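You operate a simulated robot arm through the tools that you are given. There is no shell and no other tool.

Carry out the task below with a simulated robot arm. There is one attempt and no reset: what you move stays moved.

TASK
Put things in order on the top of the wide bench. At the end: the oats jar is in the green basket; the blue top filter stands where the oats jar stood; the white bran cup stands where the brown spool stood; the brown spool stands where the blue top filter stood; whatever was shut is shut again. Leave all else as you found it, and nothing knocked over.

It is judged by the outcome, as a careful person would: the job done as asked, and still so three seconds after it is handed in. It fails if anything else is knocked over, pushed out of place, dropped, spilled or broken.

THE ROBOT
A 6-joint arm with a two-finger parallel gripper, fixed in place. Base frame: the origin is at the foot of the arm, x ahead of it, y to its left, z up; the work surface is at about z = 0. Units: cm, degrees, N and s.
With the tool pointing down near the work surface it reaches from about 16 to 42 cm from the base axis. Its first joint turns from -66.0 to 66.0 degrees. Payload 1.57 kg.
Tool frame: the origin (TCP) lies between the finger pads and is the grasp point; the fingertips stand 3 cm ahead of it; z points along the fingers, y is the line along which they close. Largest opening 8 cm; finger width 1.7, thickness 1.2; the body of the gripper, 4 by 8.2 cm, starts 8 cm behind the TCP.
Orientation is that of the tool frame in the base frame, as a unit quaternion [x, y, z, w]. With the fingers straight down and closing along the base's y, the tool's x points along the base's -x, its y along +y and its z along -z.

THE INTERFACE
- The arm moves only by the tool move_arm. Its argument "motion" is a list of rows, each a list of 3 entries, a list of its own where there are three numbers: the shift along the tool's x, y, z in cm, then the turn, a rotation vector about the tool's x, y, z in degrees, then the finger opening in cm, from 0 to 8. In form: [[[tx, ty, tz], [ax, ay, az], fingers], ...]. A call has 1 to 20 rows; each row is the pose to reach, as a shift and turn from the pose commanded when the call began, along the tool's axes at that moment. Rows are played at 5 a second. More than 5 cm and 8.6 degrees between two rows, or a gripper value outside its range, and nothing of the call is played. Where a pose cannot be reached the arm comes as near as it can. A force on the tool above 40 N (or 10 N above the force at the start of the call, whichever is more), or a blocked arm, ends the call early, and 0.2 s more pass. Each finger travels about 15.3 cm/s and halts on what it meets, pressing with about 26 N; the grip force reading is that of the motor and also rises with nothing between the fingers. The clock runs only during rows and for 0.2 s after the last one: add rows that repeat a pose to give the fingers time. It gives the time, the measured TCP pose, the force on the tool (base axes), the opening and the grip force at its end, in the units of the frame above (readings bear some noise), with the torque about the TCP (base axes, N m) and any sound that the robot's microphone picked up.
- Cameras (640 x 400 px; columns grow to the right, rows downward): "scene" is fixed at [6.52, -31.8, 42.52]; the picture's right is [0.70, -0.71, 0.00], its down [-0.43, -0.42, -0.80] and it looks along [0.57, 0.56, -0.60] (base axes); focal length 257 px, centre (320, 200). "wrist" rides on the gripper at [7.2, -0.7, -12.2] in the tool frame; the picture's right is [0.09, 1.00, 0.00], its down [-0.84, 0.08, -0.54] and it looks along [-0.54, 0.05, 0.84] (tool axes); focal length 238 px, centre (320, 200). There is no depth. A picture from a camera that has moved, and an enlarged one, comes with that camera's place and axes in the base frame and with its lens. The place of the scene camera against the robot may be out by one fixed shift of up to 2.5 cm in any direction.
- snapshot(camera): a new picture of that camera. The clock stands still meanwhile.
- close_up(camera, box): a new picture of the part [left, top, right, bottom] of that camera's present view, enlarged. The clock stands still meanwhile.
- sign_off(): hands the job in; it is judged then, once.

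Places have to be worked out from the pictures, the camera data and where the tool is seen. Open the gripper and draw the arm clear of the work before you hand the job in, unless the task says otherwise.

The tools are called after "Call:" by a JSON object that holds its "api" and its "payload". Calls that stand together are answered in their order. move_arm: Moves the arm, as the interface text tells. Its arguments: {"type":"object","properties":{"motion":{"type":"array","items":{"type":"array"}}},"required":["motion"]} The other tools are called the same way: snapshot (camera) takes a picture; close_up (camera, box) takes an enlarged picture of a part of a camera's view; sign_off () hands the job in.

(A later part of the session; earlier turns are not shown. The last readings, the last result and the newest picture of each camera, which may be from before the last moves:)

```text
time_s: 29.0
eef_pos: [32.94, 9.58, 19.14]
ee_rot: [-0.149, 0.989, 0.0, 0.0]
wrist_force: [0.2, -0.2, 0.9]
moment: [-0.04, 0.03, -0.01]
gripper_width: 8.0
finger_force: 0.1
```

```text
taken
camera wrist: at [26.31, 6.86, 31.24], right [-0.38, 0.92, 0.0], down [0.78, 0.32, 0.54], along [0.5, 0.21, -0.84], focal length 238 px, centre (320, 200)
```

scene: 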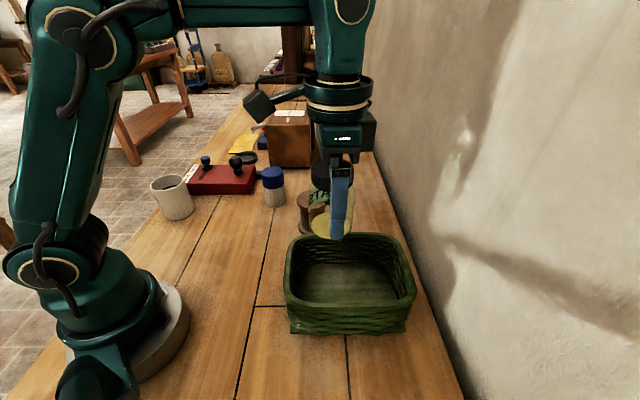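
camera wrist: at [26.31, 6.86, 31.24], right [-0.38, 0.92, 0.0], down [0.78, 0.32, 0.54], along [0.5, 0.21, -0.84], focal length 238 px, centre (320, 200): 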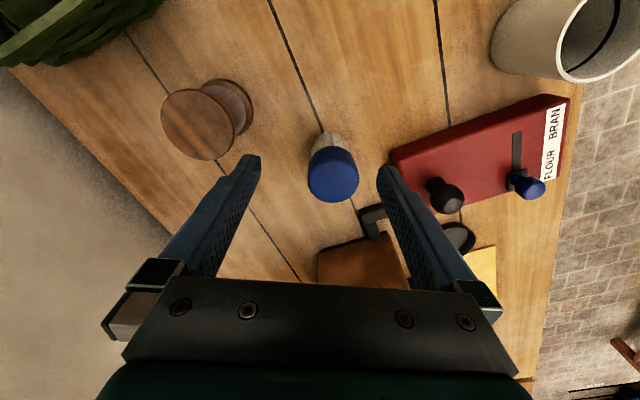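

Call:
{"api": "close_up", "payload": {"camera": "wrist", "box": [280, 110, 400, 230]}}

Call:
{"api": "close_up", "payload": {"camera": "wrist", "box": [140, 60, 280, 180]}}

Call:
{"api": "close_up", "payload": {"camera": "scene", "box": [220, 140, 340, 240]}}

```text
3.33 times, centred on (340, 170) of wrist
camera zoom: at [26.31, 6.86, 31.24], right [-0.38, 0.92, 0.0], down [0.78, 0.32, 0.54], along [0.5, 0.21, -0.84], focal length 794 px, centre (253, 300)
```

zoom: 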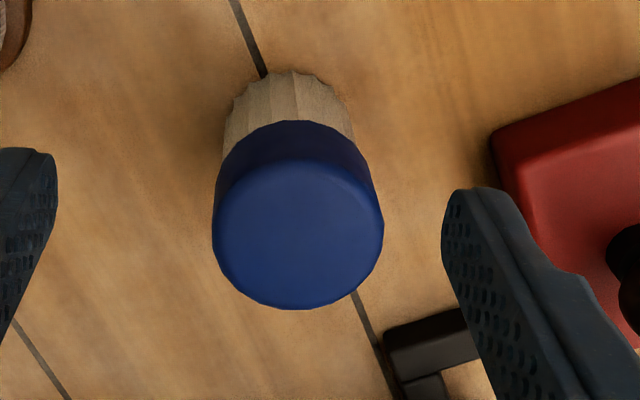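

```text
3.33 times, centred on (210, 120) of wrist
camera zoom: at [26.31, 6.86, 31.24], right [-0.38, 0.92, 0.0], down [0.78, 0.32, 0.54], along [0.5, 0.21, -0.84], focal length 794 px, centre (687, 467)
```

zoom: 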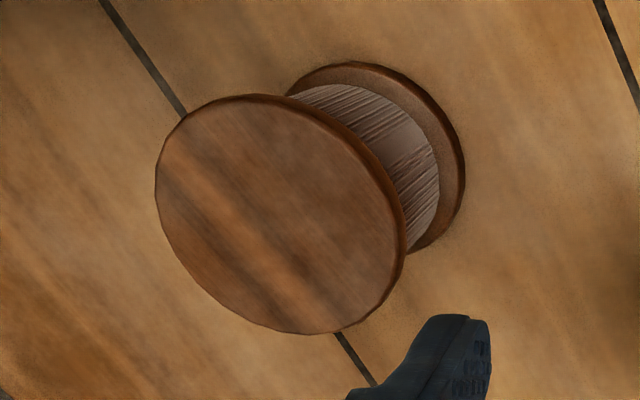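

```text
4.00 times, centred on (280, 190) of scene
camera zoom: at [6.52, -31.8, 42.52], right [0.7, -0.71, 0.0], down [-0.43, -0.42, -0.8], along [0.57, 0.56, -0.6], focal length 1028 px, centre (480, 240)
```

zoom: 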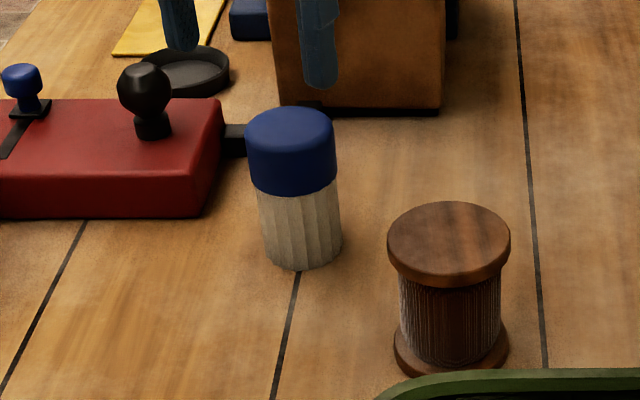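

Filter base is at tool offset ≈[-4.45,2.0] (base ≈[36.6,12.8]), top at z≈8.7. Moving over it at z≈13 to check alignment.

Call:
{"api": "move_arm", "payload": {"motion": [[[-1.5, 0.7, 2], [0, 0, 0], 8], [[-3, 1.4, 4], [0, 0, 0], 8], [[-4.45, 2, 6], [0, 0, 0], 8], [[-4.45, 2, 6], [0, 0, 0], 8]]}}

Call:
{"api": "snapshot", "payload": {"camera": "wrist"}}

```text
time_s: 30.0
eef_pos: [36.58, 12.65, 13.02]
ee_rot: [-0.149, 0.989, -0.001, 0.002]
wrist_force: [-0.3, -0.3, 0.1]
moment: [0.02, -0.01, 0.0]
gripper_width: 8.02
finger_force: 0.1
```

```text
taken
camera wrist: at [29.89, 10.03, 25.25], right [-0.38, 0.93, 0.0], down [0.78, 0.32, 0.54], along [0.5, 0.21, -0.84], focal length 238 px, centre (320, 200)
```

wrist: 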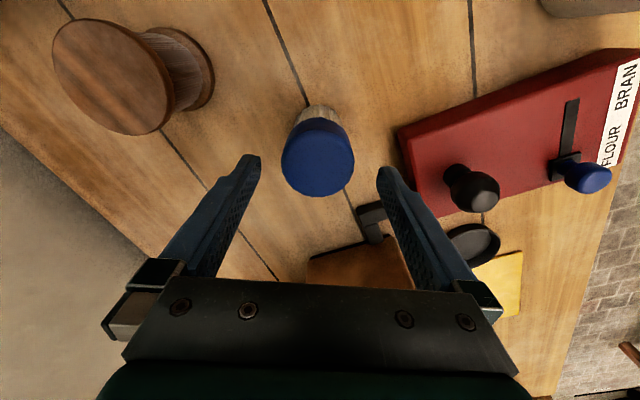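

Call:
{"api": "close_up", "payload": {"camera": "wrist", "box": [250, 80, 410, 220]}}

Call:
{"api": "close_up", "payload": {"camera": "scene", "box": [220, 120, 340, 240]}}

```text
2.86 times, centred on (330, 150) of wrist
camera zoom: at [29.89, 10.03, 25.25], right [-0.38, 0.93, 0.0], down [0.78, 0.32, 0.54], along [0.5, 0.21, -0.84], focal length 681 px, centre (291, 343)
```

zoom: 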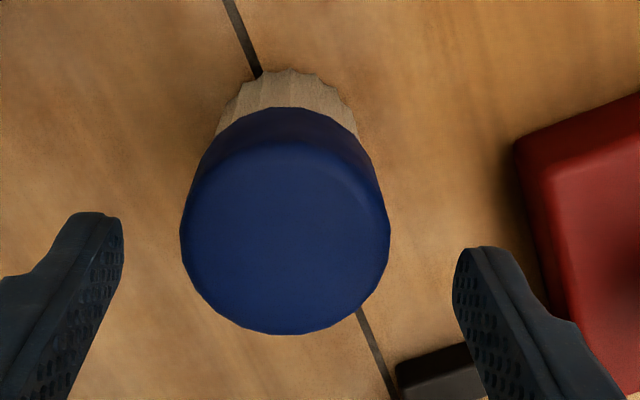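

```text
3.33 times, centred on (280, 180) of scene
camera zoom: at [6.52, -31.8, 42.52], right [0.7, -0.71, 0.0], down [-0.43, -0.42, -0.8], along [0.57, 0.56, -0.6], focal length 856 px, centre (453, 267)
```

zoom: 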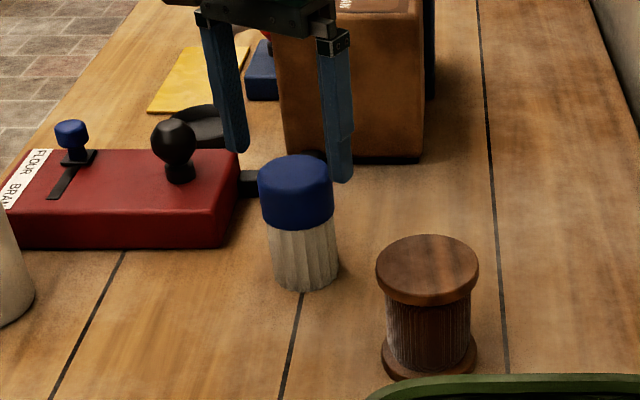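

Filter is centred within 0.2 cm (stands at ≈[36.8,12.5]). Descending to TCP z≈5.5 around it.

Call:
{"api": "move_arm", "payload": {"motion": [[[-0.18, -0.2, 2], [0, 0, 0], 8], [[-0.18, -0.2, 4.5], [0, 0, 0], 8], [[-0.18, -0.2, 6.5], [0, 0, 0], 8], [[-0.18, -0.2, 7.5], [0, 0, 0], 8], [[-0.18, -0.2, 7.5], [0, 0, 0], 8]]}}

Call:
{"api": "close_up", "payload": {"camera": "scene", "box": [220, 120, 340, 240]}}

```text
time_s: 31.2
eef_pos: [36.89, 12.68, 5.47]
ee_rot: [-0.148, 0.989, 0.0, 0.002]
wrist_force: [0.1, -0.5, -0.1]
moment: [0.0, -0.02, 0.0]
gripper_width: 8.0
finger_force: 0.1
```

```text
3.33 times, centred on (280, 180) of scene
camera zoom: at [6.52, -31.8, 42.52], right [0.7, -0.71, 0.0], down [-0.43, -0.42, -0.8], along [0.57, 0.56, -0.6], focal length 856 px, centre (453, 267)
```

zoom: 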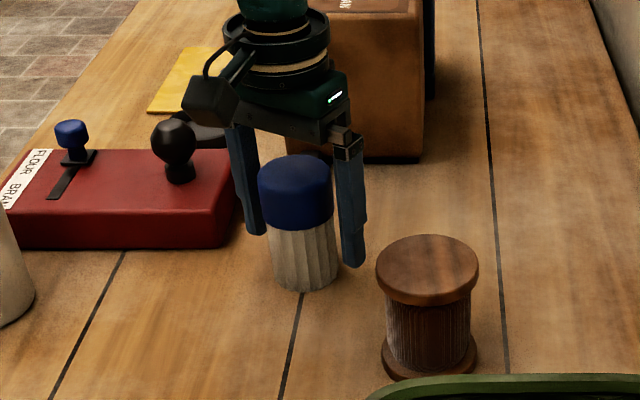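

Fingers straddle the filter with clearance. Closing.

Call:
{"api": "move_arm", "payload": {"motion": [[[0, 0, 0], [0, 0, 0], 6.5], [[0, 0, 0], [0, 0, 0], 5], [[0, 0, 0], [0, 0, 0], 3.5], [[0, 0, 0], [0, 0, 0], 3.5]]}}

```text
time_s: 32.2
eef_pos: [36.9, 12.59, 5.3]
ee_rot: [-0.148, 0.989, 0.001, 0.002]
wrist_force: [0.8, 0.0, -0.7]
moment: [0.0, 0.0, 0.03]
gripper_width: 5.34
finger_force: 25.5
```

Filter gripped (5.3 cm). Lifting, then carrying it to the oats jar's old spot at ≈[21.4,14.2].

Call:
{"api": "move_arm", "payload": {"motion": [[[0, 0, -2], [0, 0, 0], 3.5], [[0, 0, -5], [0, 0, 0], 3.5], [[0, 0, -8], [0, 0, 0], 3.5], [[0, 0, -10], [0, 0, 0], 3.5], [[2.87, 1.21, -10], [0, 0, -3.5], 3.5], [[5.74, 2.42, -10], [0, 0, -7], 3.5], [[8.61, 3.64, -10], [0, 0, -10.5], 3.5], [[11.48, 4.85, -10], [0, 0, -14], 3.5], [[14.35, 6.06, -10], [0, 0, -17], 3.5], [[14.35, 6.06, -10], [0, 0, -17], 3.5]]}}

Call:
{"api": "snapshot", "payload": {"camera": "wrist"}}

Call:
{"api": "snapshot", "payload": {"camera": "scene"}}

```text
time_s: 34.4
eef_pos: [21.11, 13.98, 15.32]
ee_rot: [-0.294, 0.956, 0.0, 0.002]
wrist_force: [0.9, 0.3, -1.7]
moment: [-0.03, 0.0, 0.0]
gripper_width: 5.36
finger_force: 25.6
```

```text
taken
camera wrist: at [15.65, 9.5, 27.49], right [-0.63, 0.77, 0.0], down [0.65, 0.53, 0.54], along [0.42, 0.34, -0.84], focal length 238 px, centre (320, 200)
```

wrist: 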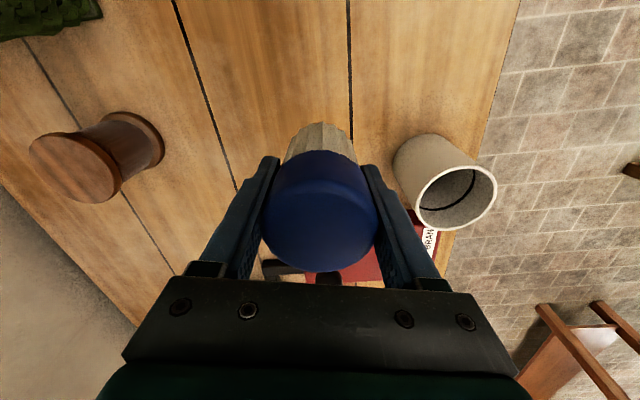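

```text
taken
```

scene: 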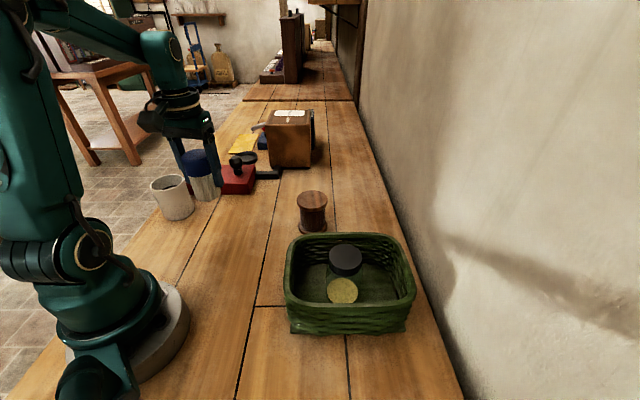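

Arrived above the spot; readings average ≈[21.16,14.05], so I nudge 0.3 cm outward and lower to near the bench.

Call:
{"api": "move_arm", "payload": {"motion": [[[-0.3, 0.03, 0], [0, 0, 0], 3.5], [[-0.3, 0.03, 3], [0, 0, 0], 3.5], [[-0.3, 0.03, 6], [0, 0, 0], 3.5], [[-0.3, 0.03, 8], [0, 0, 0], 3.5], [[-0.3, 0.03, 9], [0, 0, 0], 3.5], [[-0.3, 0.03, 9], [0, 0, 0], 3.5]]}}

```text
time_s: 35.8
eef_pos: [21.6, 14.43, 6.45]
ee_rot: [-0.292, 0.956, -0.001, 0.002]
wrist_force: [-0.4, 0.5, -1.3]
moment: [0.02, -0.01, -0.01]
gripper_width: 5.37
finger_force: 25.6
```

Reading again with a tiny lowering step to average out the position noise.

Call:
{"api": "move_arm", "payload": {"motion": [[[0, 0, 0.4], [0, 0, 0], 3.5], [[0, 0, 0.6], [0, 0, 0], 3.5], [[0, 0, 0.6], [0, 0, 0], 3.5]]}}

Call:
{"api": "snapshot", "payload": {"camera": "wrist"}}

Call:
{"api": "close_up", "payload": {"camera": "scene", "box": [145, 120, 285, 240]}}

```text
time_s: 36.6
eef_pos: [21.63, 14.47, 5.84]
ee_rot: [-0.292, 0.956, 0.0, 0.001]
wrist_force: [-0.8, -0.5, -1.7]
moment: [-0.01, 0.0, 0.01]
gripper_width: 5.36
finger_force: 25.6
```

```text
taken
camera wrist: at [16.04, 9.82, 18.09], right [-0.63, 0.77, 0.0], down [0.65, 0.53, 0.54], along [0.42, 0.34, -0.84], focal length 238 px, centre (320, 200)
```

wrist: 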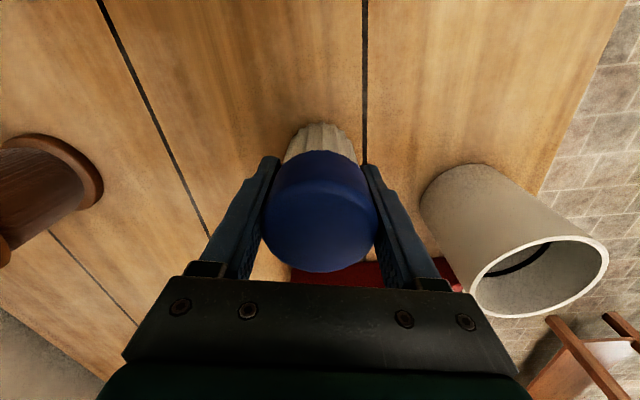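

```text
3.33 times, centred on (215, 180) of scene
camera zoom: at [6.52, -31.8, 42.52], right [0.7, -0.71, 0.0], down [-0.43, -0.42, -0.8], along [0.57, 0.56, -0.6], focal length 856 px, centre (670, 267)
```

zoom: 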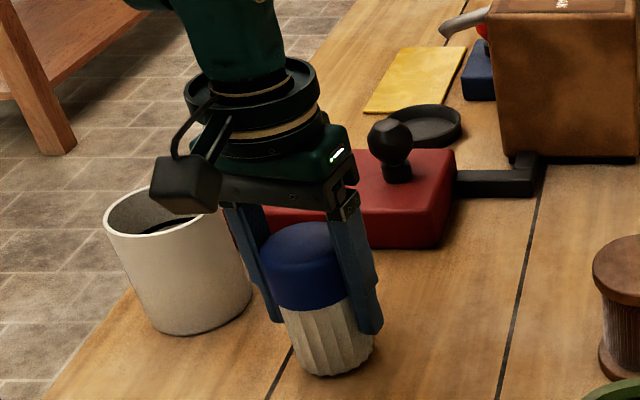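

In the scene view the filter base now coincides with where the jar base stood (within ~0.4 cm). Lowering the final half centimetre until contact.

Call:
{"api": "move_arm", "payload": {"motion": [[[0, 0, 0.2], [0, 0, 0], 3.5], [[0, 0, 0.35], [0, 0, 0], 3.5], [[0, 0, 0.35], [0, 0, 0], 3.5]]}}

```text
time_s: 37.4
eef_pos: [21.75, 14.44, 5.48]
ee_rot: [-0.292, 0.956, 0.0, 0.0]
wrist_force: [-0.2, -0.1, -0.6]
moment: [-0.02, 0.01, 0.02]
gripper_width: 5.35
finger_force: 25.6
```

Force fell to near zero, so it is about touching. One more 0.1 cm step to confirm.

Call:
{"api": "move_arm", "payload": {"motion": [[[0, 0, 0.1], [0, 0, 0], 3.5], [[0, 0, 0.1], [0, 0, 0], 3.5]]}}

```text
time_s: 38.0
eef_pos: [21.57, 14.4, 5.44]
ee_rot: [-0.293, 0.956, 0.001, 0.002]
wrist_force: [-6.0, 1.8, 16.6]
moment: [0.07, 0.07, 0.01]
gripper_width: 5.37
finger_force: 26.3
```

Contact confirmed (16 N). Easing up 0.08 cm and opening.

Call:
{"api": "move_arm", "payload": {"motion": [[[0, 0, -0.08], [0, 0, 0], 3.5], [[0, 0, -0.08], [0, 0, 0], 3.5]]}}

Call:
{"api": "move_arm", "payload": {"motion": [[[0, 0, 0], [0, 0, 0], 5.8], [[0, 0, 0], [0, 0, 0], 6.8], [[0, 0, 0], [0, 0, 0], 7.8], [[0, 0, 0], [0, 0, 0], 8], [[0, 0, -3], [0, 0, 0], 8], [[0, 0, -7], [0, 0, 0], 8], [[0, 0, -11], [0, 0, 0], 8], [[0, 0, -15], [0, 0, 0], 8], [[0, 0, -15], [0, 0, 0], 8]]}}

Call:
{"api": "snapshot", "payload": {"camera": "wrist"}}

Call:
{"api": "snapshot", "payload": {"camera": "scene"}}

```text
time_s: 38.6
eef_pos: [21.52, 14.43, 5.46]
ee_rot: [-0.292, 0.956, -0.001, 0.0]
wrist_force: [0.0, -0.1, -0.7]
moment: [0.0, -0.01, 0.0]
gripper_width: 5.36
finger_force: 25.6
```

```text
time_s: 40.6
eef_pos: [21.6, 14.41, 20.56]
ee_rot: [-0.293, 0.956, 0.0, 0.003]
wrist_force: [-0.3, 0.2, 0.2]
moment: [0.0, -0.03, -0.01]
gripper_width: 8.01
finger_force: 0.0
```

```text
taken
camera wrist: at [16.09, 9.76, 32.76], right [-0.63, 0.77, 0.0], down [0.65, 0.53, 0.54], along [0.42, 0.34, -0.84], focal length 238 px, centre (320, 200)
```

wrist: 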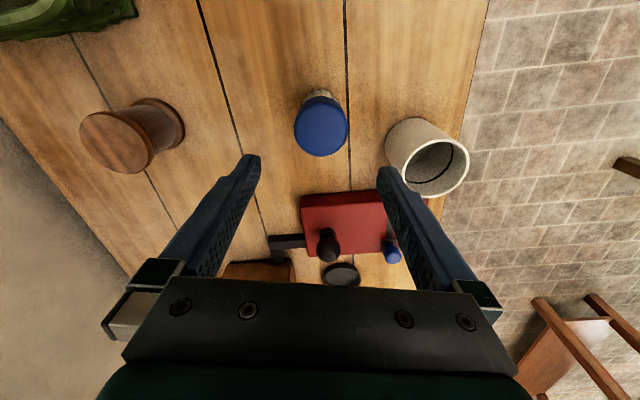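

```text
taken
```

scene: 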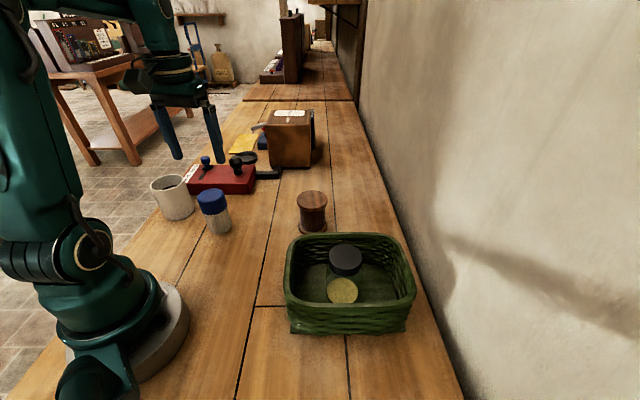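

Filter stands on the jar's old spot. Next, hover near the brown spool.

Call:
{"api": "move_arm", "payload": {"motion": [[[-0.1, -3.3, 0.3], [0, 0, 6], 8], [[-0.2, -6.5, 0.6], [0, 0, 12], 8], [[-0.3, -9.8, 0.8], [0, 0, 18], 8], [[-0.4, -13.1, 1.1], [0, 0, 24], 8], [[-0.5, -16.3, 1.3], [0, 0, 30], 8], [[-0.5, -19.6, 1.6], [0, 0, 36], 8], [[-0.5, -19.6, 1.6], [0, 0, 36], 8]]}}

Call:
{"api": "snapshot", "payload": {"camera": "wrist"}}

Call:
{"api": "close_up", "payload": {"camera": "wrist", "box": [250, 80, 410, 220]}}

```text
time_s: 42.2
eef_pos: [32.98, -1.63, 18.92]
ee_rot: [0.017, 1.0, 0.0, 0.002]
wrist_force: [0.6, 0.1, 0.4]
moment: [-0.06, -0.01, 0.02]
gripper_width: 8.01
finger_force: 0.0
```

```text
taken
camera wrist: at [25.78, -2.0, 31.06], right [-0.06, 1.0, 0.0], down [0.84, 0.05, 0.54], along [0.54, 0.03, -0.84], focal length 238 px, centre (320, 200)
```

wrist: 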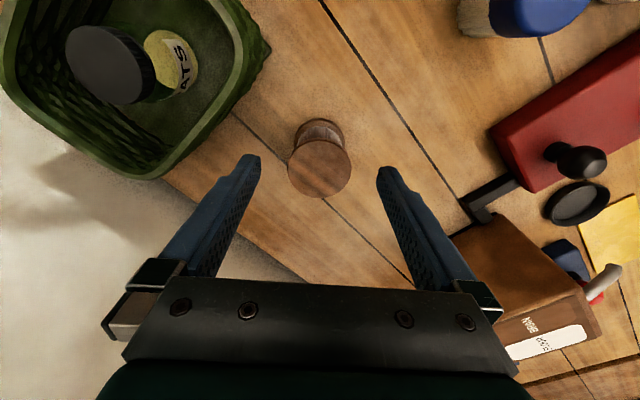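

```text
2.86 times, centred on (330, 150) of wrist
camera zoom: at [25.78, -2.0, 31.06], right [-0.06, 1.0, 0.0], down [0.84, 0.05, 0.54], along [0.54, 0.03, -0.84], focal length 681 px, centre (291, 343)
```

zoom: 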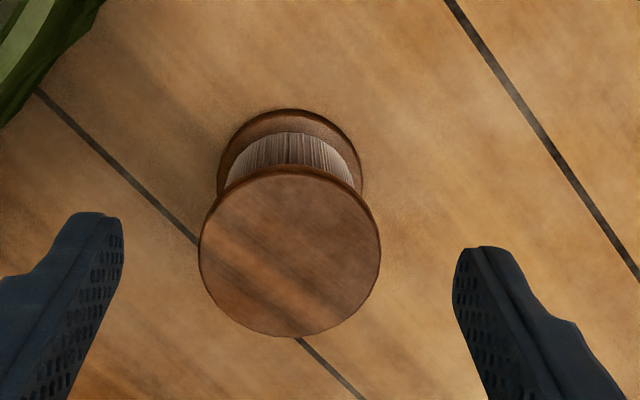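

Spool centre is at tool offset ≈[-3.65,0.25] (base ≈[36.6,-1.5]), height ≈8.2. Moving above it and checking.

Call:
{"api": "move_arm", "payload": {"motion": [[[-1.2, 0.1, 2], [0, 0, 0], 8], [[-2.4, 0.2, 4], [0, 0, 0], 8], [[-3.65, 0.25, 6], [0, 0, 0], 8], [[-3.65, 0.25, 6], [0, 0, 0], 8]]}}

Call:
{"api": "close_up", "payload": {"camera": "wrist", "box": [220, 60, 420, 220]}}

Call:
{"api": "close_up", "payload": {"camera": "scene", "box": [220, 120, 380, 260]}}

```text
time_s: 43.2
eef_pos: [36.6, -1.57, 13.03]
ee_rot: [0.018, 1.0, -0.001, 0.002]
wrist_force: [-0.5, 0.5, 0.7]
moment: [-0.04, -0.05, 0.03]
gripper_width: 8.01
finger_force: 0.0
```

```text
2.50 times, centred on (320, 140) of wrist
camera zoom: at [29.53, -1.94, 25.19], right [-0.06, 1.0, 0.0], down [0.84, 0.05, 0.54], along [0.54, 0.03, -0.84], focal length 596 px, centre (320, 350)
```

zoom: 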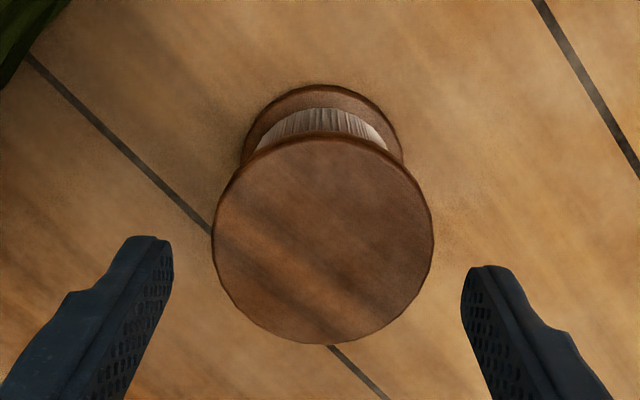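

```text
2.86 times, centred on (300, 190) of scene
camera zoom: at [6.52, -31.8, 42.52], right [0.7, -0.71, 0.0], down [-0.43, -0.42, -0.8], along [0.57, 0.56, -0.6], focal length 734 px, centre (377, 229)
```

zoom: 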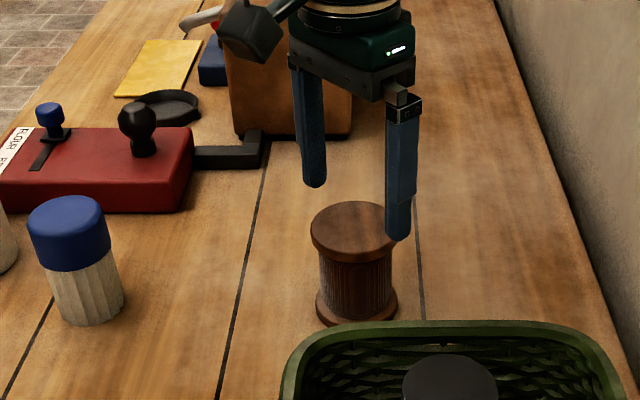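

Spool is centred within ~0.1 cm; it stands at ≈[36.5,-1.55]. Descending to grip at the top flange.

Call:
{"api": "move_arm", "payload": {"motion": [[[0.1, 0, 2], [0, 0, 0], 8], [[0.1, 0, 4], [0, 0, 0], 8], [[0.1, 0, 5.5], [0, 0, 0], 8], [[0.1, 0, 6.5], [0, 0, 0], 8], [[0.1, 0, 6.5], [0, 0, 0], 8]]}}

Call:
{"api": "close_up", "payload": {"camera": "scene", "box": [220, 120, 380, 260]}}

Call:
{"api": "snapshot", "payload": {"camera": "wrist"}}

```text
time_s: 44.4
eef_pos: [36.64, -1.46, 6.49]
ee_rot: [0.018, 1.0, 0.0, 0.003]
wrist_force: [-0.1, 0.1, -0.4]
moment: [0.03, -0.03, 0.02]
gripper_width: 8.0
finger_force: 0.1
```

```text
2.86 times, centred on (300, 190) of scene
camera zoom: at [6.52, -31.8, 42.52], right [0.7, -0.71, 0.0], down [-0.43, -0.42, -0.8], along [0.57, 0.56, -0.6], focal length 734 px, centre (377, 229)
```

zoom: 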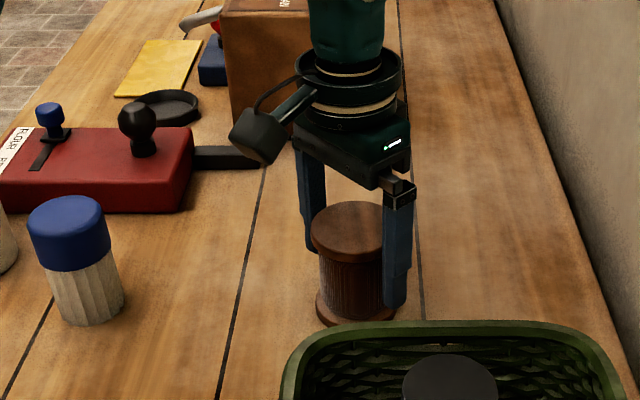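

```text
taken
camera wrist: at [29.39, -1.88, 18.72], right [-0.06, 1.0, 0.0], down [0.84, 0.05, 0.54], along [0.54, 0.03, -0.84], focal length 238 px, centre (320, 200)
```

wrist: 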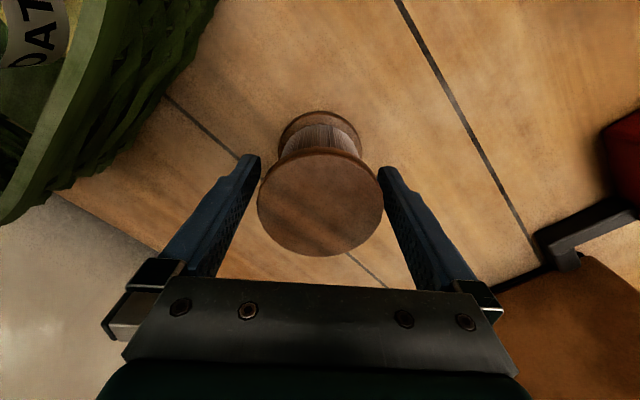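

The spool is between the fingers. Closing.

Call:
{"api": "move_arm", "payload": {"motion": [[[0, 0, 0], [0, 0, 0], 7.2], [[0, 0, 0], [0, 0, 0], 6.2], [[0, 0, 0], [0, 0, 0], 5], [[0, 0, 0], [0, 0, 0], 5]]}}

```text
time_s: 45.4
eef_pos: [36.58, -1.57, 6.48]
ee_rot: [0.017, 1.0, 0.001, 0.001]
wrist_force: [0.4, 0.1, -0.6]
moment: [0.02, -0.04, 0.0]
gripper_width: 6.69
finger_force: 26.3
```

Spool gripped (6.7 cm). Lifting and carrying it to the filter's old spot ≈[36.85,12.6].

Call:
{"api": "move_arm", "payload": {"motion": [[[0, 0, -2], [0, 0, 0], 5], [[0, 0, -5], [0, 0, 0], 5], [[0, 0, -7], [0, 0, 0], 5], [[0.04, 2.8, -7], [0, 0, -4], 5], [[0.08, 5.7, -7], [0, 0, -8], 5], [[0.12, 8.5, -7], [0, 0, -12], 5], [[0.16, 11.3, -7], [0, 0, -16], 5], [[0.21, 14.17, -7], [0, 0, -19], 5], [[0.21, 14.17, -7], [0, 0, -19], 5]]}}

Call:
{"api": "snapshot", "payload": {"camera": "wrist"}}

Call:
{"api": "close_up", "payload": {"camera": "scene", "box": [220, 120, 340, 240]}}

```text
time_s: 47.4
eef_pos: [36.66, 12.66, 13.57]
ee_rot: [-0.148, 0.989, 0.0, 0.001]
wrist_force: [0.2, 0.1, -1.0]
moment: [-0.03, -0.03, -0.01]
gripper_width: 6.68
finger_force: 26.1
```

```text
taken
camera wrist: at [30.12, 9.84, 25.74], right [-0.38, 0.92, 0.0], down [0.78, 0.32, 0.54], along [0.5, 0.21, -0.84], focal length 238 px, centre (320, 200)
```

wrist: 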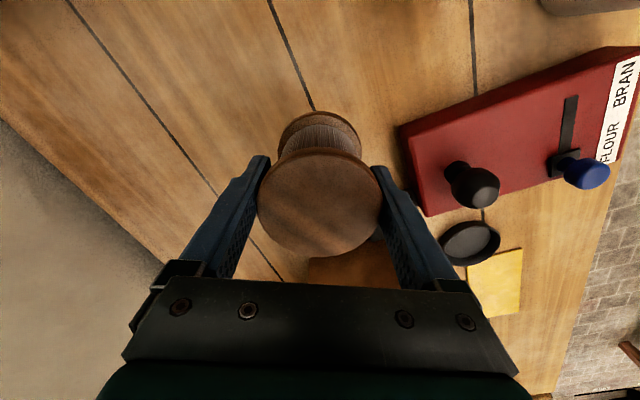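

```text
3.33 times, centred on (280, 180) of scene
camera zoom: at [6.52, -31.8, 42.52], right [0.7, -0.71, 0.0], down [-0.43, -0.42, -0.8], along [0.57, 0.56, -0.6], focal length 856 px, centre (453, 267)
```

zoom: 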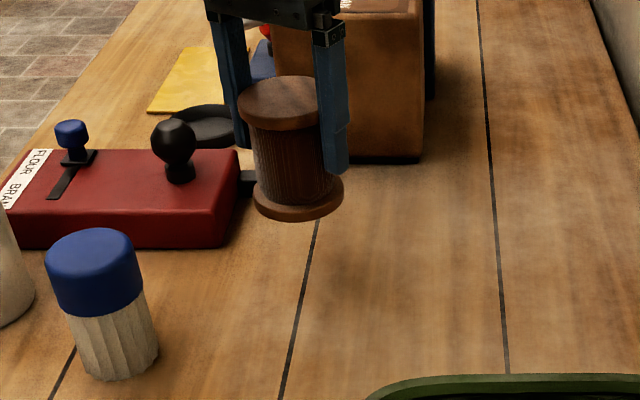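

Spool hangs over the filter's old spot. Lowering to just above the bench.

Call:
{"api": "move_arm", "payload": {"motion": [[[0, 0, 2], [0, 0, 0], 5], [[0, 0, 4], [0, 0, 0], 5], [[0, 0, 5.5], [0, 0, 0], 5], [[0, 0, 6.3], [0, 0, 0], 5], [[0, 0, 6.3], [0, 0, 0], 5]]}}

Call:
{"api": "close_up", "payload": {"camera": "scene", "box": [220, 120, 340, 240]}}

Call:
{"api": "snapshot", "payload": {"camera": "wrist"}}

```text
time_s: 48.6
eef_pos: [36.78, 12.59, 7.29]
ee_rot: [-0.148, 0.989, 0.001, 0.002]
wrist_force: [0.5, -0.7, -2.1]
moment: [-0.04, -0.01, 0.01]
gripper_width: 6.68
finger_force: 26.5
```

```text
3.33 times, centred on (280, 180) of scene
camera zoom: at [6.52, -31.8, 42.52], right [0.7, -0.71, 0.0], down [-0.43, -0.42, -0.8], along [0.57, 0.56, -0.6], focal length 856 px, centre (453, 267)
```

zoom: 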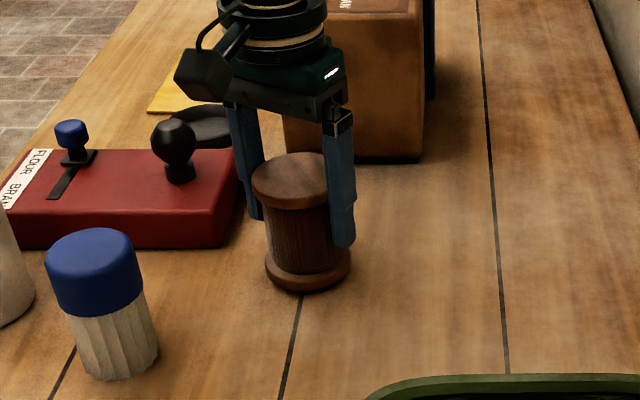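

```text
taken
camera wrist: at [30.15, 9.81, 19.39], right [-0.38, 0.93, 0.0], down [0.78, 0.32, 0.54], along [0.5, 0.21, -0.84], focal length 238 px, centre (320, 200)
```

wrist: 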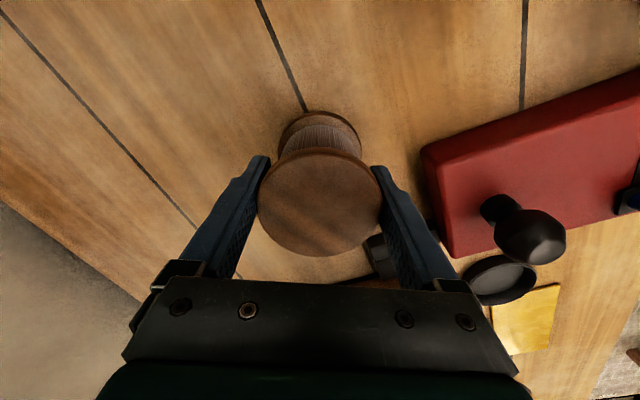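

Position matches the filter's former base in the scene view. Final gentle lowering.

Call:
{"api": "move_arm", "payload": {"motion": [[[0, 0, 0.3], [0, 0, 0], 5], [[0, 0, 0.55], [0, 0, 0], 5], [[0, 0, 0.65], [0, 0, 0], 5], [[0, 0, 0.65], [0, 0, 0], 5]]}}

```text
time_s: 49.6
eef_pos: [36.7, 12.47, 6.57]
ee_rot: [-0.148, 0.989, 0.0, 0.002]
wrist_force: [-1.0, 1.2, 1.1]
moment: [-0.07, -0.01, -0.03]
gripper_width: 6.68
finger_force: 25.7
```

Force is just starting to change — touching. One more small step to be sure.

Call:
{"api": "move_arm", "payload": {"motion": [[[0, 0, 0.07], [0, 0, 0], 5], [[0, 0, 0.07], [0, 0, 0], 5]]}}

```text
time_s: 50.2
eef_pos: [36.75, 12.7, 6.54]
ee_rot: [-0.149, 0.989, -0.001, 0.003]
wrist_force: [-4.0, -3.8, 20.1]
moment: [-0.05, 0.19, 0.12]
gripper_width: 6.68
finger_force: 25.5
```

Firm contact (20 N). Easing back 0.08 cm, then opening and rising.

Call:
{"api": "move_arm", "payload": {"motion": [[[0, 0, -0.08], [0, 0, 0], 5], [[0, 0, -0.08], [0, 0, 0], 5]]}}

Call:
{"api": "move_arm", "payload": {"motion": [[[0, 0, 0], [0, 0, 0], 7], [[0, 0, 0], [0, 0, 0], 7.5], [[0, 0, 0], [0, 0, 0], 8], [[0, 0, 0], [0, 0, 0], 8]]}}

Call:
{"api": "snapshot", "payload": {"camera": "wrist"}}

```text
time_s: 50.8
eef_pos: [36.86, 12.68, 6.53]
ee_rot: [-0.148, 0.989, 0.0, 0.002]
wrist_force: [-0.9, -6.6, 18.4]
moment: [0.06, -0.16, -0.01]
gripper_width: 6.69
finger_force: 26.1
```

```text
time_s: 51.8
eef_pos: [36.76, 12.64, 6.56]
ee_rot: [-0.149, 0.989, 0.001, 0.001]
wrist_force: [0.5, 0.5, -0.4]
moment: [0.03, -0.01, 0.01]
gripper_width: 8.0
finger_force: 0.1
```

```text
taken
camera wrist: at [30.18, 9.93, 18.67], right [-0.38, 0.93, 0.0], down [0.78, 0.32, 0.54], along [0.5, 0.21, -0.84], focal length 238 px, centre (320, 200)
```

wrist: 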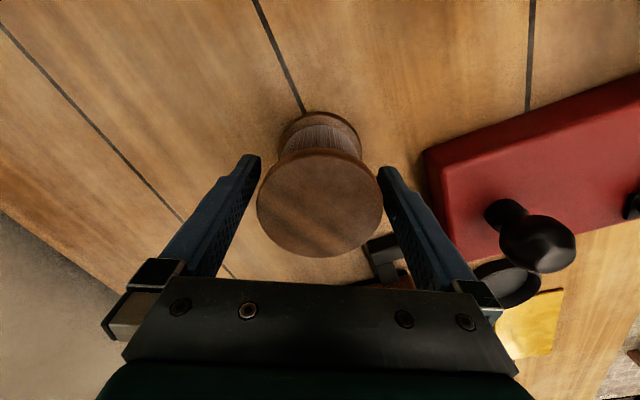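

Released cleanly. Rising straight up, clear of the spool.

Call:
{"api": "move_arm", "payload": {"motion": [[[0, 0, -2], [0, 0, 0], 8], [[0, 0, -4], [0, 0, 0], 8], [[0, 0, -7], [0, 0, 0], 8], [[0, 0, -7], [0, 0, 0], 8]]}}

Call:
{"api": "snapshot", "payload": {"camera": "scene"}}

Call:
{"api": "snapshot", "payload": {"camera": "wrist"}}

```text
time_s: 52.8
eef_pos: [36.61, 12.68, 13.43]
ee_rot: [-0.147, 0.989, 0.0, 0.001]
wrist_force: [0.0, -0.2, -0.7]
moment: [-0.01, 0.01, 0.01]
gripper_width: 8.01
finger_force: 0.1
```

```text
taken
```

scene: 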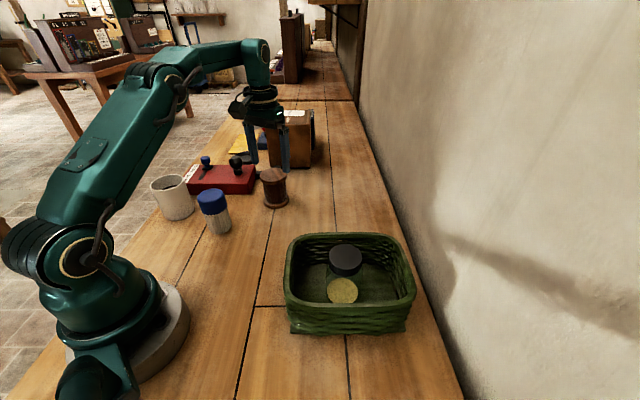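

```text
taken
camera wrist: at [29.95, 10.0, 25.66], right [-0.38, 0.93, 0.0], down [0.78, 0.32, 0.54], along [0.5, 0.21, -0.84], focal length 238 px, centre (320, 200)
```

wrist: 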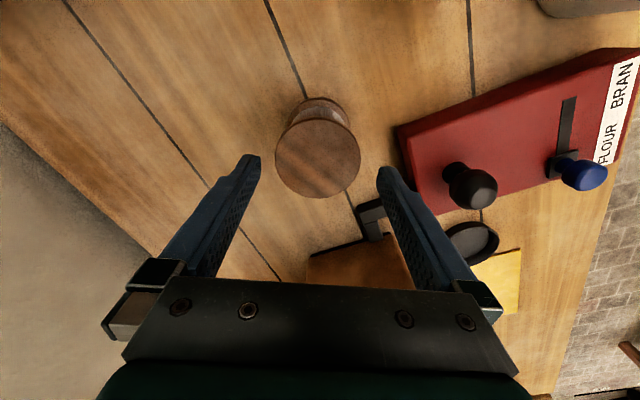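

Spool stands on the filter's old spot, nothing else disturbed. Now moving to a hover near the white cup to plan a rim grasp.

Call:
{"api": "move_arm", "payload": {"motion": [[[0, 0, -3], [0, 0, 0], 8], [[2.8, 2.6, -4], [0, 0, -6.7], 8], [[5.6, 5.3, -5], [0, 0, -13.4], 8], [[8.4, 7.9, -6], [0, 0, -20], 8], [[11.2, 10.6, -6.5], [0, 0, -26.7], 8], [[14, 13.2, -7], [0, 0, -33.4], 8], [[16.7, 15.86, -7.6], [0, 0, -40], 8], [[16.7, 15.86, -7.6], [0, 0, -40], 8]]}}

Call:
{"api": "snapshot", "payload": {"camera": "wrist"}}

Call:
{"api": "close_up", "payload": {"camera": "wrist", "box": [250, 80, 410, 200]}}

```text
time_s: 54.6
eef_pos: [15.87, 23.13, 21.0]
ee_rot: [-0.478, 0.878, 0.001, 0.001]
wrist_force: [0.2, 0.8, -0.8]
moment: [0.01, 0.01, -0.03]
gripper_width: 7.99
finger_force: 0.0
```

```text
taken
camera wrist: at [12.59, 16.52, 33.18], right [-0.89, 0.46, 0.0], down [0.39, 0.74, 0.54], along [0.25, 0.48, -0.84], focal length 238 px, centre (320, 200)
```

wrist: 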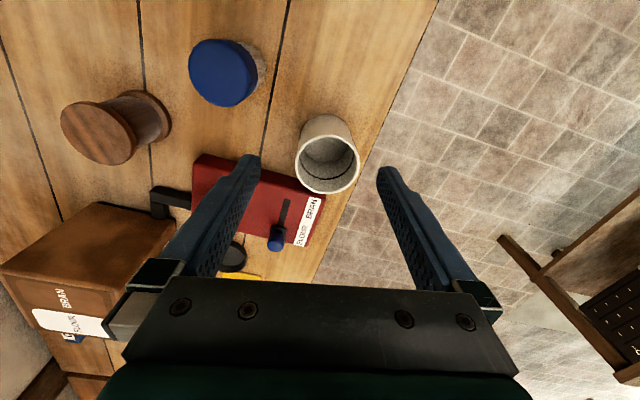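

```text
3.33 times, centred on (330, 140) of wrist
camera zoom: at [12.59, 16.52, 33.18], right [-0.89, 0.46, 0.0], down [0.39, 0.74, 0.54], along [0.25, 0.48, -0.84], focal length 794 px, centre (287, 400)
```

zoom: 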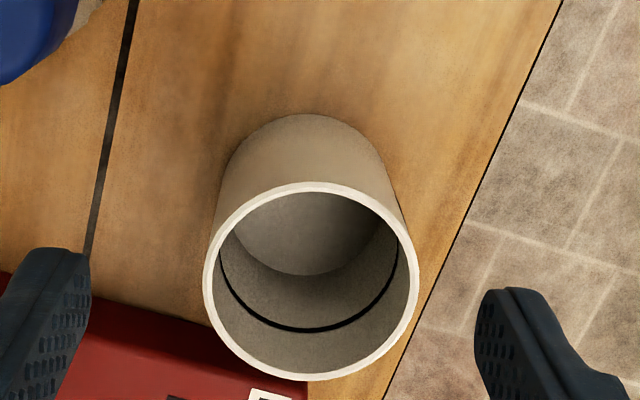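

Cup: centre ≈[17.0,27.2], rim at z≈8.2, diameter ≈7.5, thin wall. I'll grip the rim on its right side (tool −y), with one finger inside; moving above that point with a partly closed gripper.

Call:
{"api": "move_arm", "payload": {"motion": [[[-1.3, -0.8, 1], [0, 0, 0], 6.5], [[-2.7, -1.6, 3], [0, 0, 0], 5], [[-4, -2.35, 6], [0, 0, 0], 4.4], [[-4, -2.35, 8], [0, 0, 0], 4.4], [[-4, -2.35, 8], [0, 0, 0], 4.4]]}}

Call:
{"api": "snapshot", "payload": {"camera": "wrist"}}

Call:
{"api": "close_up", "payload": {"camera": "wrist", "box": [250, 100, 450, 260]}}

Call:
{"api": "close_up", "payload": {"camera": "scene", "box": [130, 120, 270, 240]}}

```text
time_s: 55.8
eef_pos: [20.27, 25.06, 12.99]
ee_rot: [-0.477, 0.879, 0.0, 0.001]
wrist_force: [0.6, -0.2, 0.8]
moment: [0.01, 0.01, -0.01]
gripper_width: 4.38
finger_force: 0.0
```

```text
taken
camera wrist: at [17.01, 18.7, 25.16], right [-0.89, 0.46, 0.0], down [0.39, 0.74, 0.54], along [0.25, 0.48, -0.84], focal length 238 px, centre (320, 200)
```

wrist: 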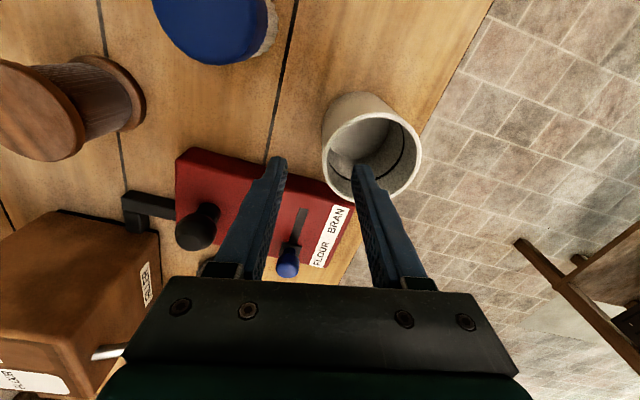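

```text
2.50 times, centred on (350, 180) of wrist
camera zoom: at [17.01, 18.7, 25.16], right [-0.89, 0.46, 0.0], down [0.39, 0.74, 0.54], along [0.25, 0.48, -0.84], focal length 596 px, centre (245, 250)
```

zoom: 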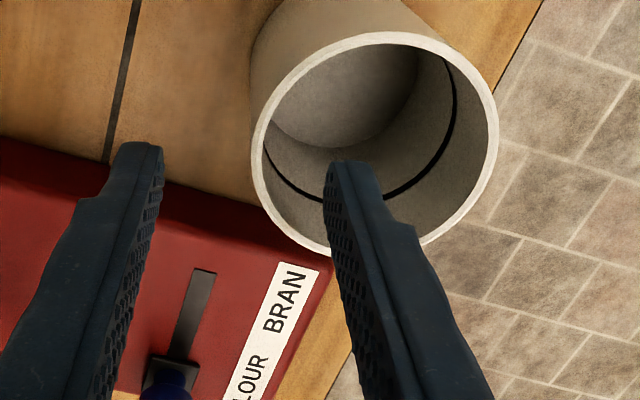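

```text
3.33 times, centred on (200, 180) of scene
camera zoom: at [6.52, -31.8, 42.52], right [0.7, -0.71, 0.0], down [-0.43, -0.42, -0.8], along [0.57, 0.56, -0.6], focal length 856 px, centre (720, 267)
```

zoom: 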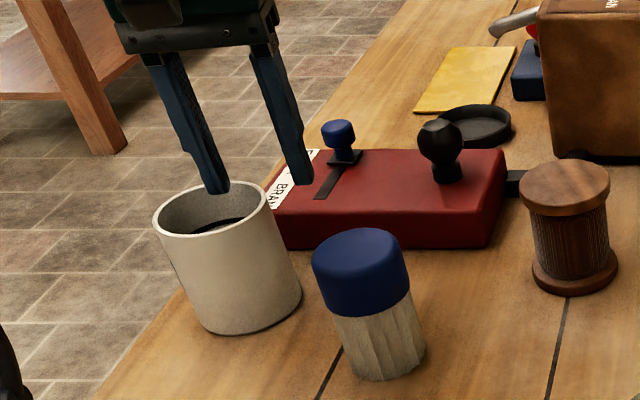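

Rim wall is about 0.35 cm to tool +y and 0.44 to +x. I'll correct and descend so the fingers straddle the wall (tips ~3.5 cm below the rim).

Call:
{"api": "move_arm", "payload": {"motion": [[[0.42, 0.35, 0], [0, 0, 0], 4.4], [[0.42, 0.35, 1.5], [0, 0, 0], 4.4], [[0.42, 0.35, 3], [0, 0, 0], 4.4], [[0.42, 0.35, 3], [0, 0, 0], 4.4]]}}

Call:
{"api": "close_up", "payload": {"camera": "wrist", "box": [250, 100, 450, 260]}}

Call:
{"api": "close_up", "payload": {"camera": "scene", "box": [130, 120, 270, 240]}}

```text
time_s: 56.8
eef_pos: [19.81, 24.95, 10.02]
ee_rot: [-0.478, 0.878, 0.0, 0.002]
wrist_force: [-0.2, -0.6, -0.8]
moment: [0.02, -0.04, 0.0]
gripper_width: 4.4
finger_force: 0.1
```

```text
2.50 times, centred on (350, 180) of wrist
camera zoom: at [16.53, 18.5, 22.26], right [-0.89, 0.46, 0.0], down [0.39, 0.74, 0.54], along [0.25, 0.48, -0.84], focal length 596 px, centre (245, 250)
```

zoom: 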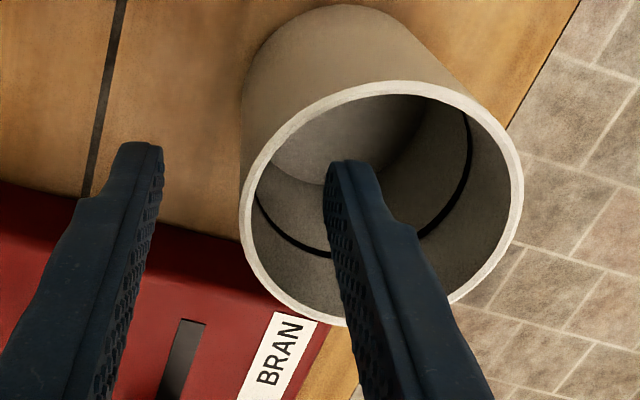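

```text
3.33 times, centred on (200, 180) of scene
camera zoom: at [6.52, -31.8, 42.52], right [0.7, -0.71, 0.0], down [-0.43, -0.42, -0.8], along [0.57, 0.56, -0.6], focal length 856 px, centre (720, 267)
```

zoom: 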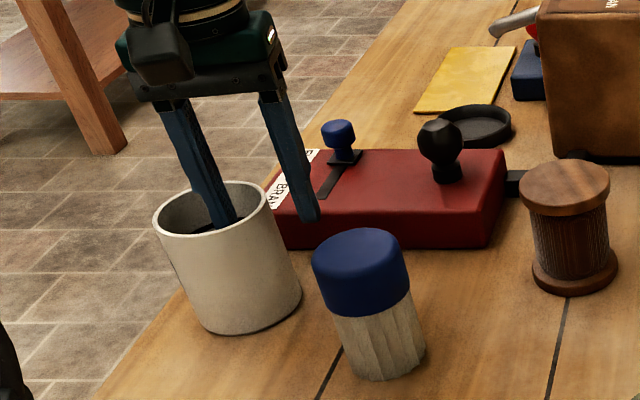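

Fingers straddle the wall well (inner tip in the cup, outer tip outside). Descending another 2.5 cm.

Call:
{"api": "move_arm", "payload": {"motion": [[[0, 0, 1], [0, 0, 0], 4.4], [[0, 0, 2], [0, 0, 0], 4.4], [[0, 0, 2.6], [0, 0, 0], 4.4], [[0, 0, 2.6], [0, 0, 0], 4.4]]}}

Call:
{"api": "close_up", "payload": {"camera": "wrist", "box": [200, 80, 500, 300]}}

Call:
{"api": "close_up", "payload": {"camera": "scene", "box": [130, 120, 270, 240]}}

```text
time_s: 57.8
eef_pos: [19.87, 24.98, 7.38]
ee_rot: [-0.477, 0.879, 0.0, 0.001]
wrist_force: [-0.5, -0.2, -0.1]
moment: [0.01, -0.02, 0.01]
gripper_width: 4.43
finger_force: 0.1
```

```text
1.82 times, centred on (350, 190) of wrist
camera zoom: at [16.49, 18.56, 19.61], right [-0.89, 0.46, 0.0], down [0.39, 0.74, 0.54], along [0.25, 0.48, -0.84], focal length 433 px, centre (266, 218)
```

zoom: 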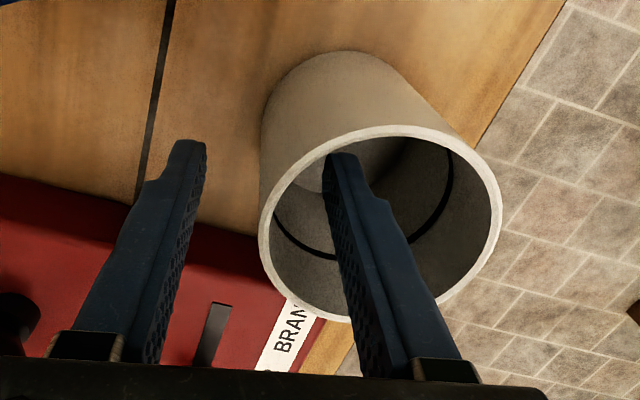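

```text
3.33 times, centred on (200, 180) of scene
camera zoom: at [6.52, -31.8, 42.52], right [0.7, -0.71, 0.0], down [-0.43, -0.42, -0.8], along [0.57, 0.56, -0.6], focal length 856 px, centre (720, 267)
```

zoom: 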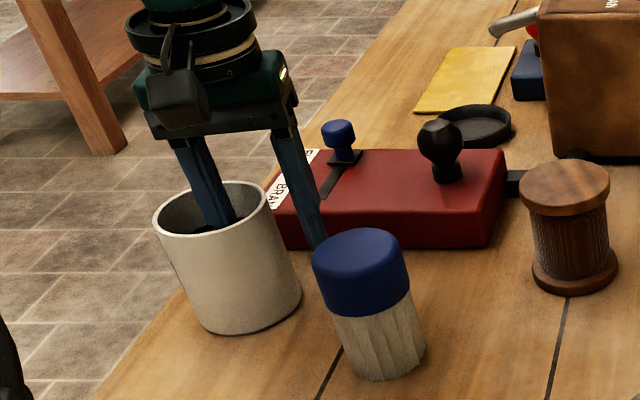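

Wall lies mid-way between the fingers. Closing slowly on the rim wall.

Call:
{"api": "move_arm", "payload": {"motion": [[[0, 0, 0], [0, 0, 0], 3], [[0, 0, 0], [0, 0, 0], 1.8], [[0, 0, 0], [0, 0, 0], 0.8], [[0, 0, 0], [0, 0, 0], 0], [[0, 0, 0], [0, 0, 0], 0]]}}

Call:
{"api": "close_up", "payload": {"camera": "wrist", "box": [200, 80, 500, 300]}}

```text
time_s: 59.0
eef_pos: [19.81, 25.01, 7.44]
ee_rot: [-0.477, 0.879, -0.001, 0.001]
wrist_force: [-2.4, -0.3, 3.5]
moment: [0.21, 0.26, 0.1]
gripper_width: 0.4
finger_force: 24.5
```

```text
1.82 times, centred on (350, 190) of wrist
camera zoom: at [16.49, 18.56, 19.63], right [-0.89, 0.46, 0.0], down [0.39, 0.74, 0.54], along [0.25, 0.48, -0.84], focal length 433 px, centre (266, 218)
```

zoom: 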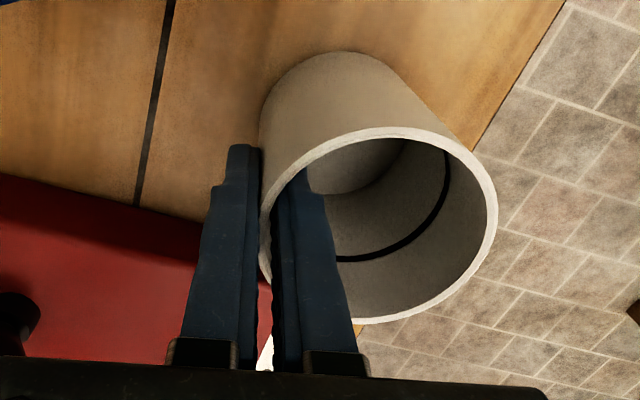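

Rim wall gripped (0.4 cm). Lifting gently and checking.

Call:
{"api": "move_arm", "payload": {"motion": [[[0, 0, -0.5], [0, 0, 0], 0], [[0, 0, -1.2], [0, 0, 0], 0], [[0, 0, -2], [0, 0, 0], 0], [[0, 0, -2], [0, 0, 0], 0]]}}

Call:
{"api": "close_up", "payload": {"camera": "scene", "box": [130, 120, 270, 240]}}

Call:
{"api": "snapshot", "payload": {"camera": "wrist"}}

```text
time_s: 60.0
eef_pos: [19.67, 24.89, 9.38]
ee_rot: [-0.478, 0.879, -0.001, 0.001]
wrist_force: [-1.3, 0.3, -1.8]
moment: [0.0, -0.03, -0.01]
gripper_width: 0.41
finger_force: 24.8
```

```text
3.33 times, centred on (200, 180) of scene
camera zoom: at [6.52, -31.8, 42.52], right [0.7, -0.71, 0.0], down [-0.43, -0.42, -0.8], along [0.57, 0.56, -0.6], focal length 856 px, centre (720, 267)
```

zoom: 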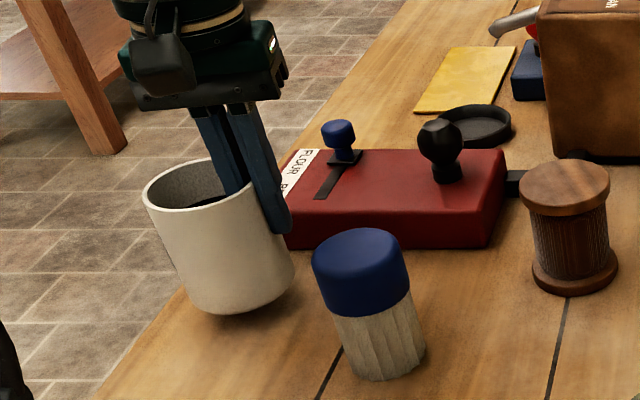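

```text
taken
camera wrist: at [16.43, 18.5, 21.65], right [-0.89, 0.46, 0.0], down [0.39, 0.74, 0.54], along [0.25, 0.48, -0.84], focal length 238 px, centre (320, 200)
```

wrist: 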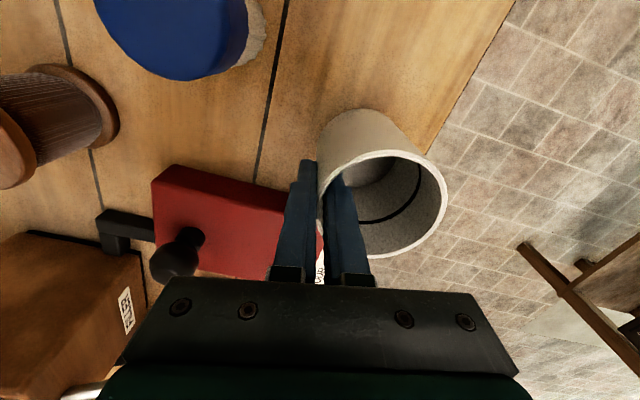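

Cup lifted without tilting. Raising it further for travel.

Call:
{"api": "move_arm", "payload": {"motion": [[[0, 0, -2], [0, 0, 0], 0], [[0, 0, -4.5], [0, 0, 0], 0], [[0, 0, -7], [0, 0, 0], 0], [[0, 0, -9.5], [0, 0, 0], 0], [[0, 0, -11], [0, 0, 0], 0], [[0, 0, -11], [0, 0, 0], 0]]}}

Call:
{"api": "close_up", "payload": {"camera": "scene", "box": [90, 60, 290, 240]}}

```text
time_s: 61.4
eef_pos: [19.66, 24.78, 20.58]
ee_rot: [-0.477, 0.879, -0.001, 0.001]
wrist_force: [-0.4, 0.1, -1.3]
moment: [-0.01, -0.09, 0.01]
gripper_width: 0.43
finger_force: 24.9
```

```text
2.22 times, centred on (190, 150) of scene
camera zoom: at [6.52, -31.8, 42.52], right [0.7, -0.71, 0.0], down [-0.43, -0.42, -0.8], along [0.57, 0.56, -0.6], focal length 571 px, centre (609, 311)
```

zoom: 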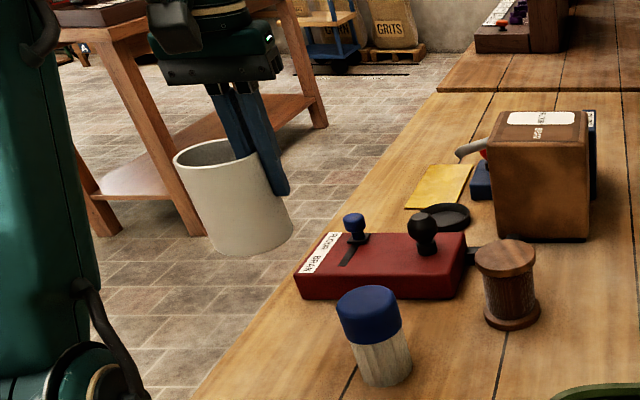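

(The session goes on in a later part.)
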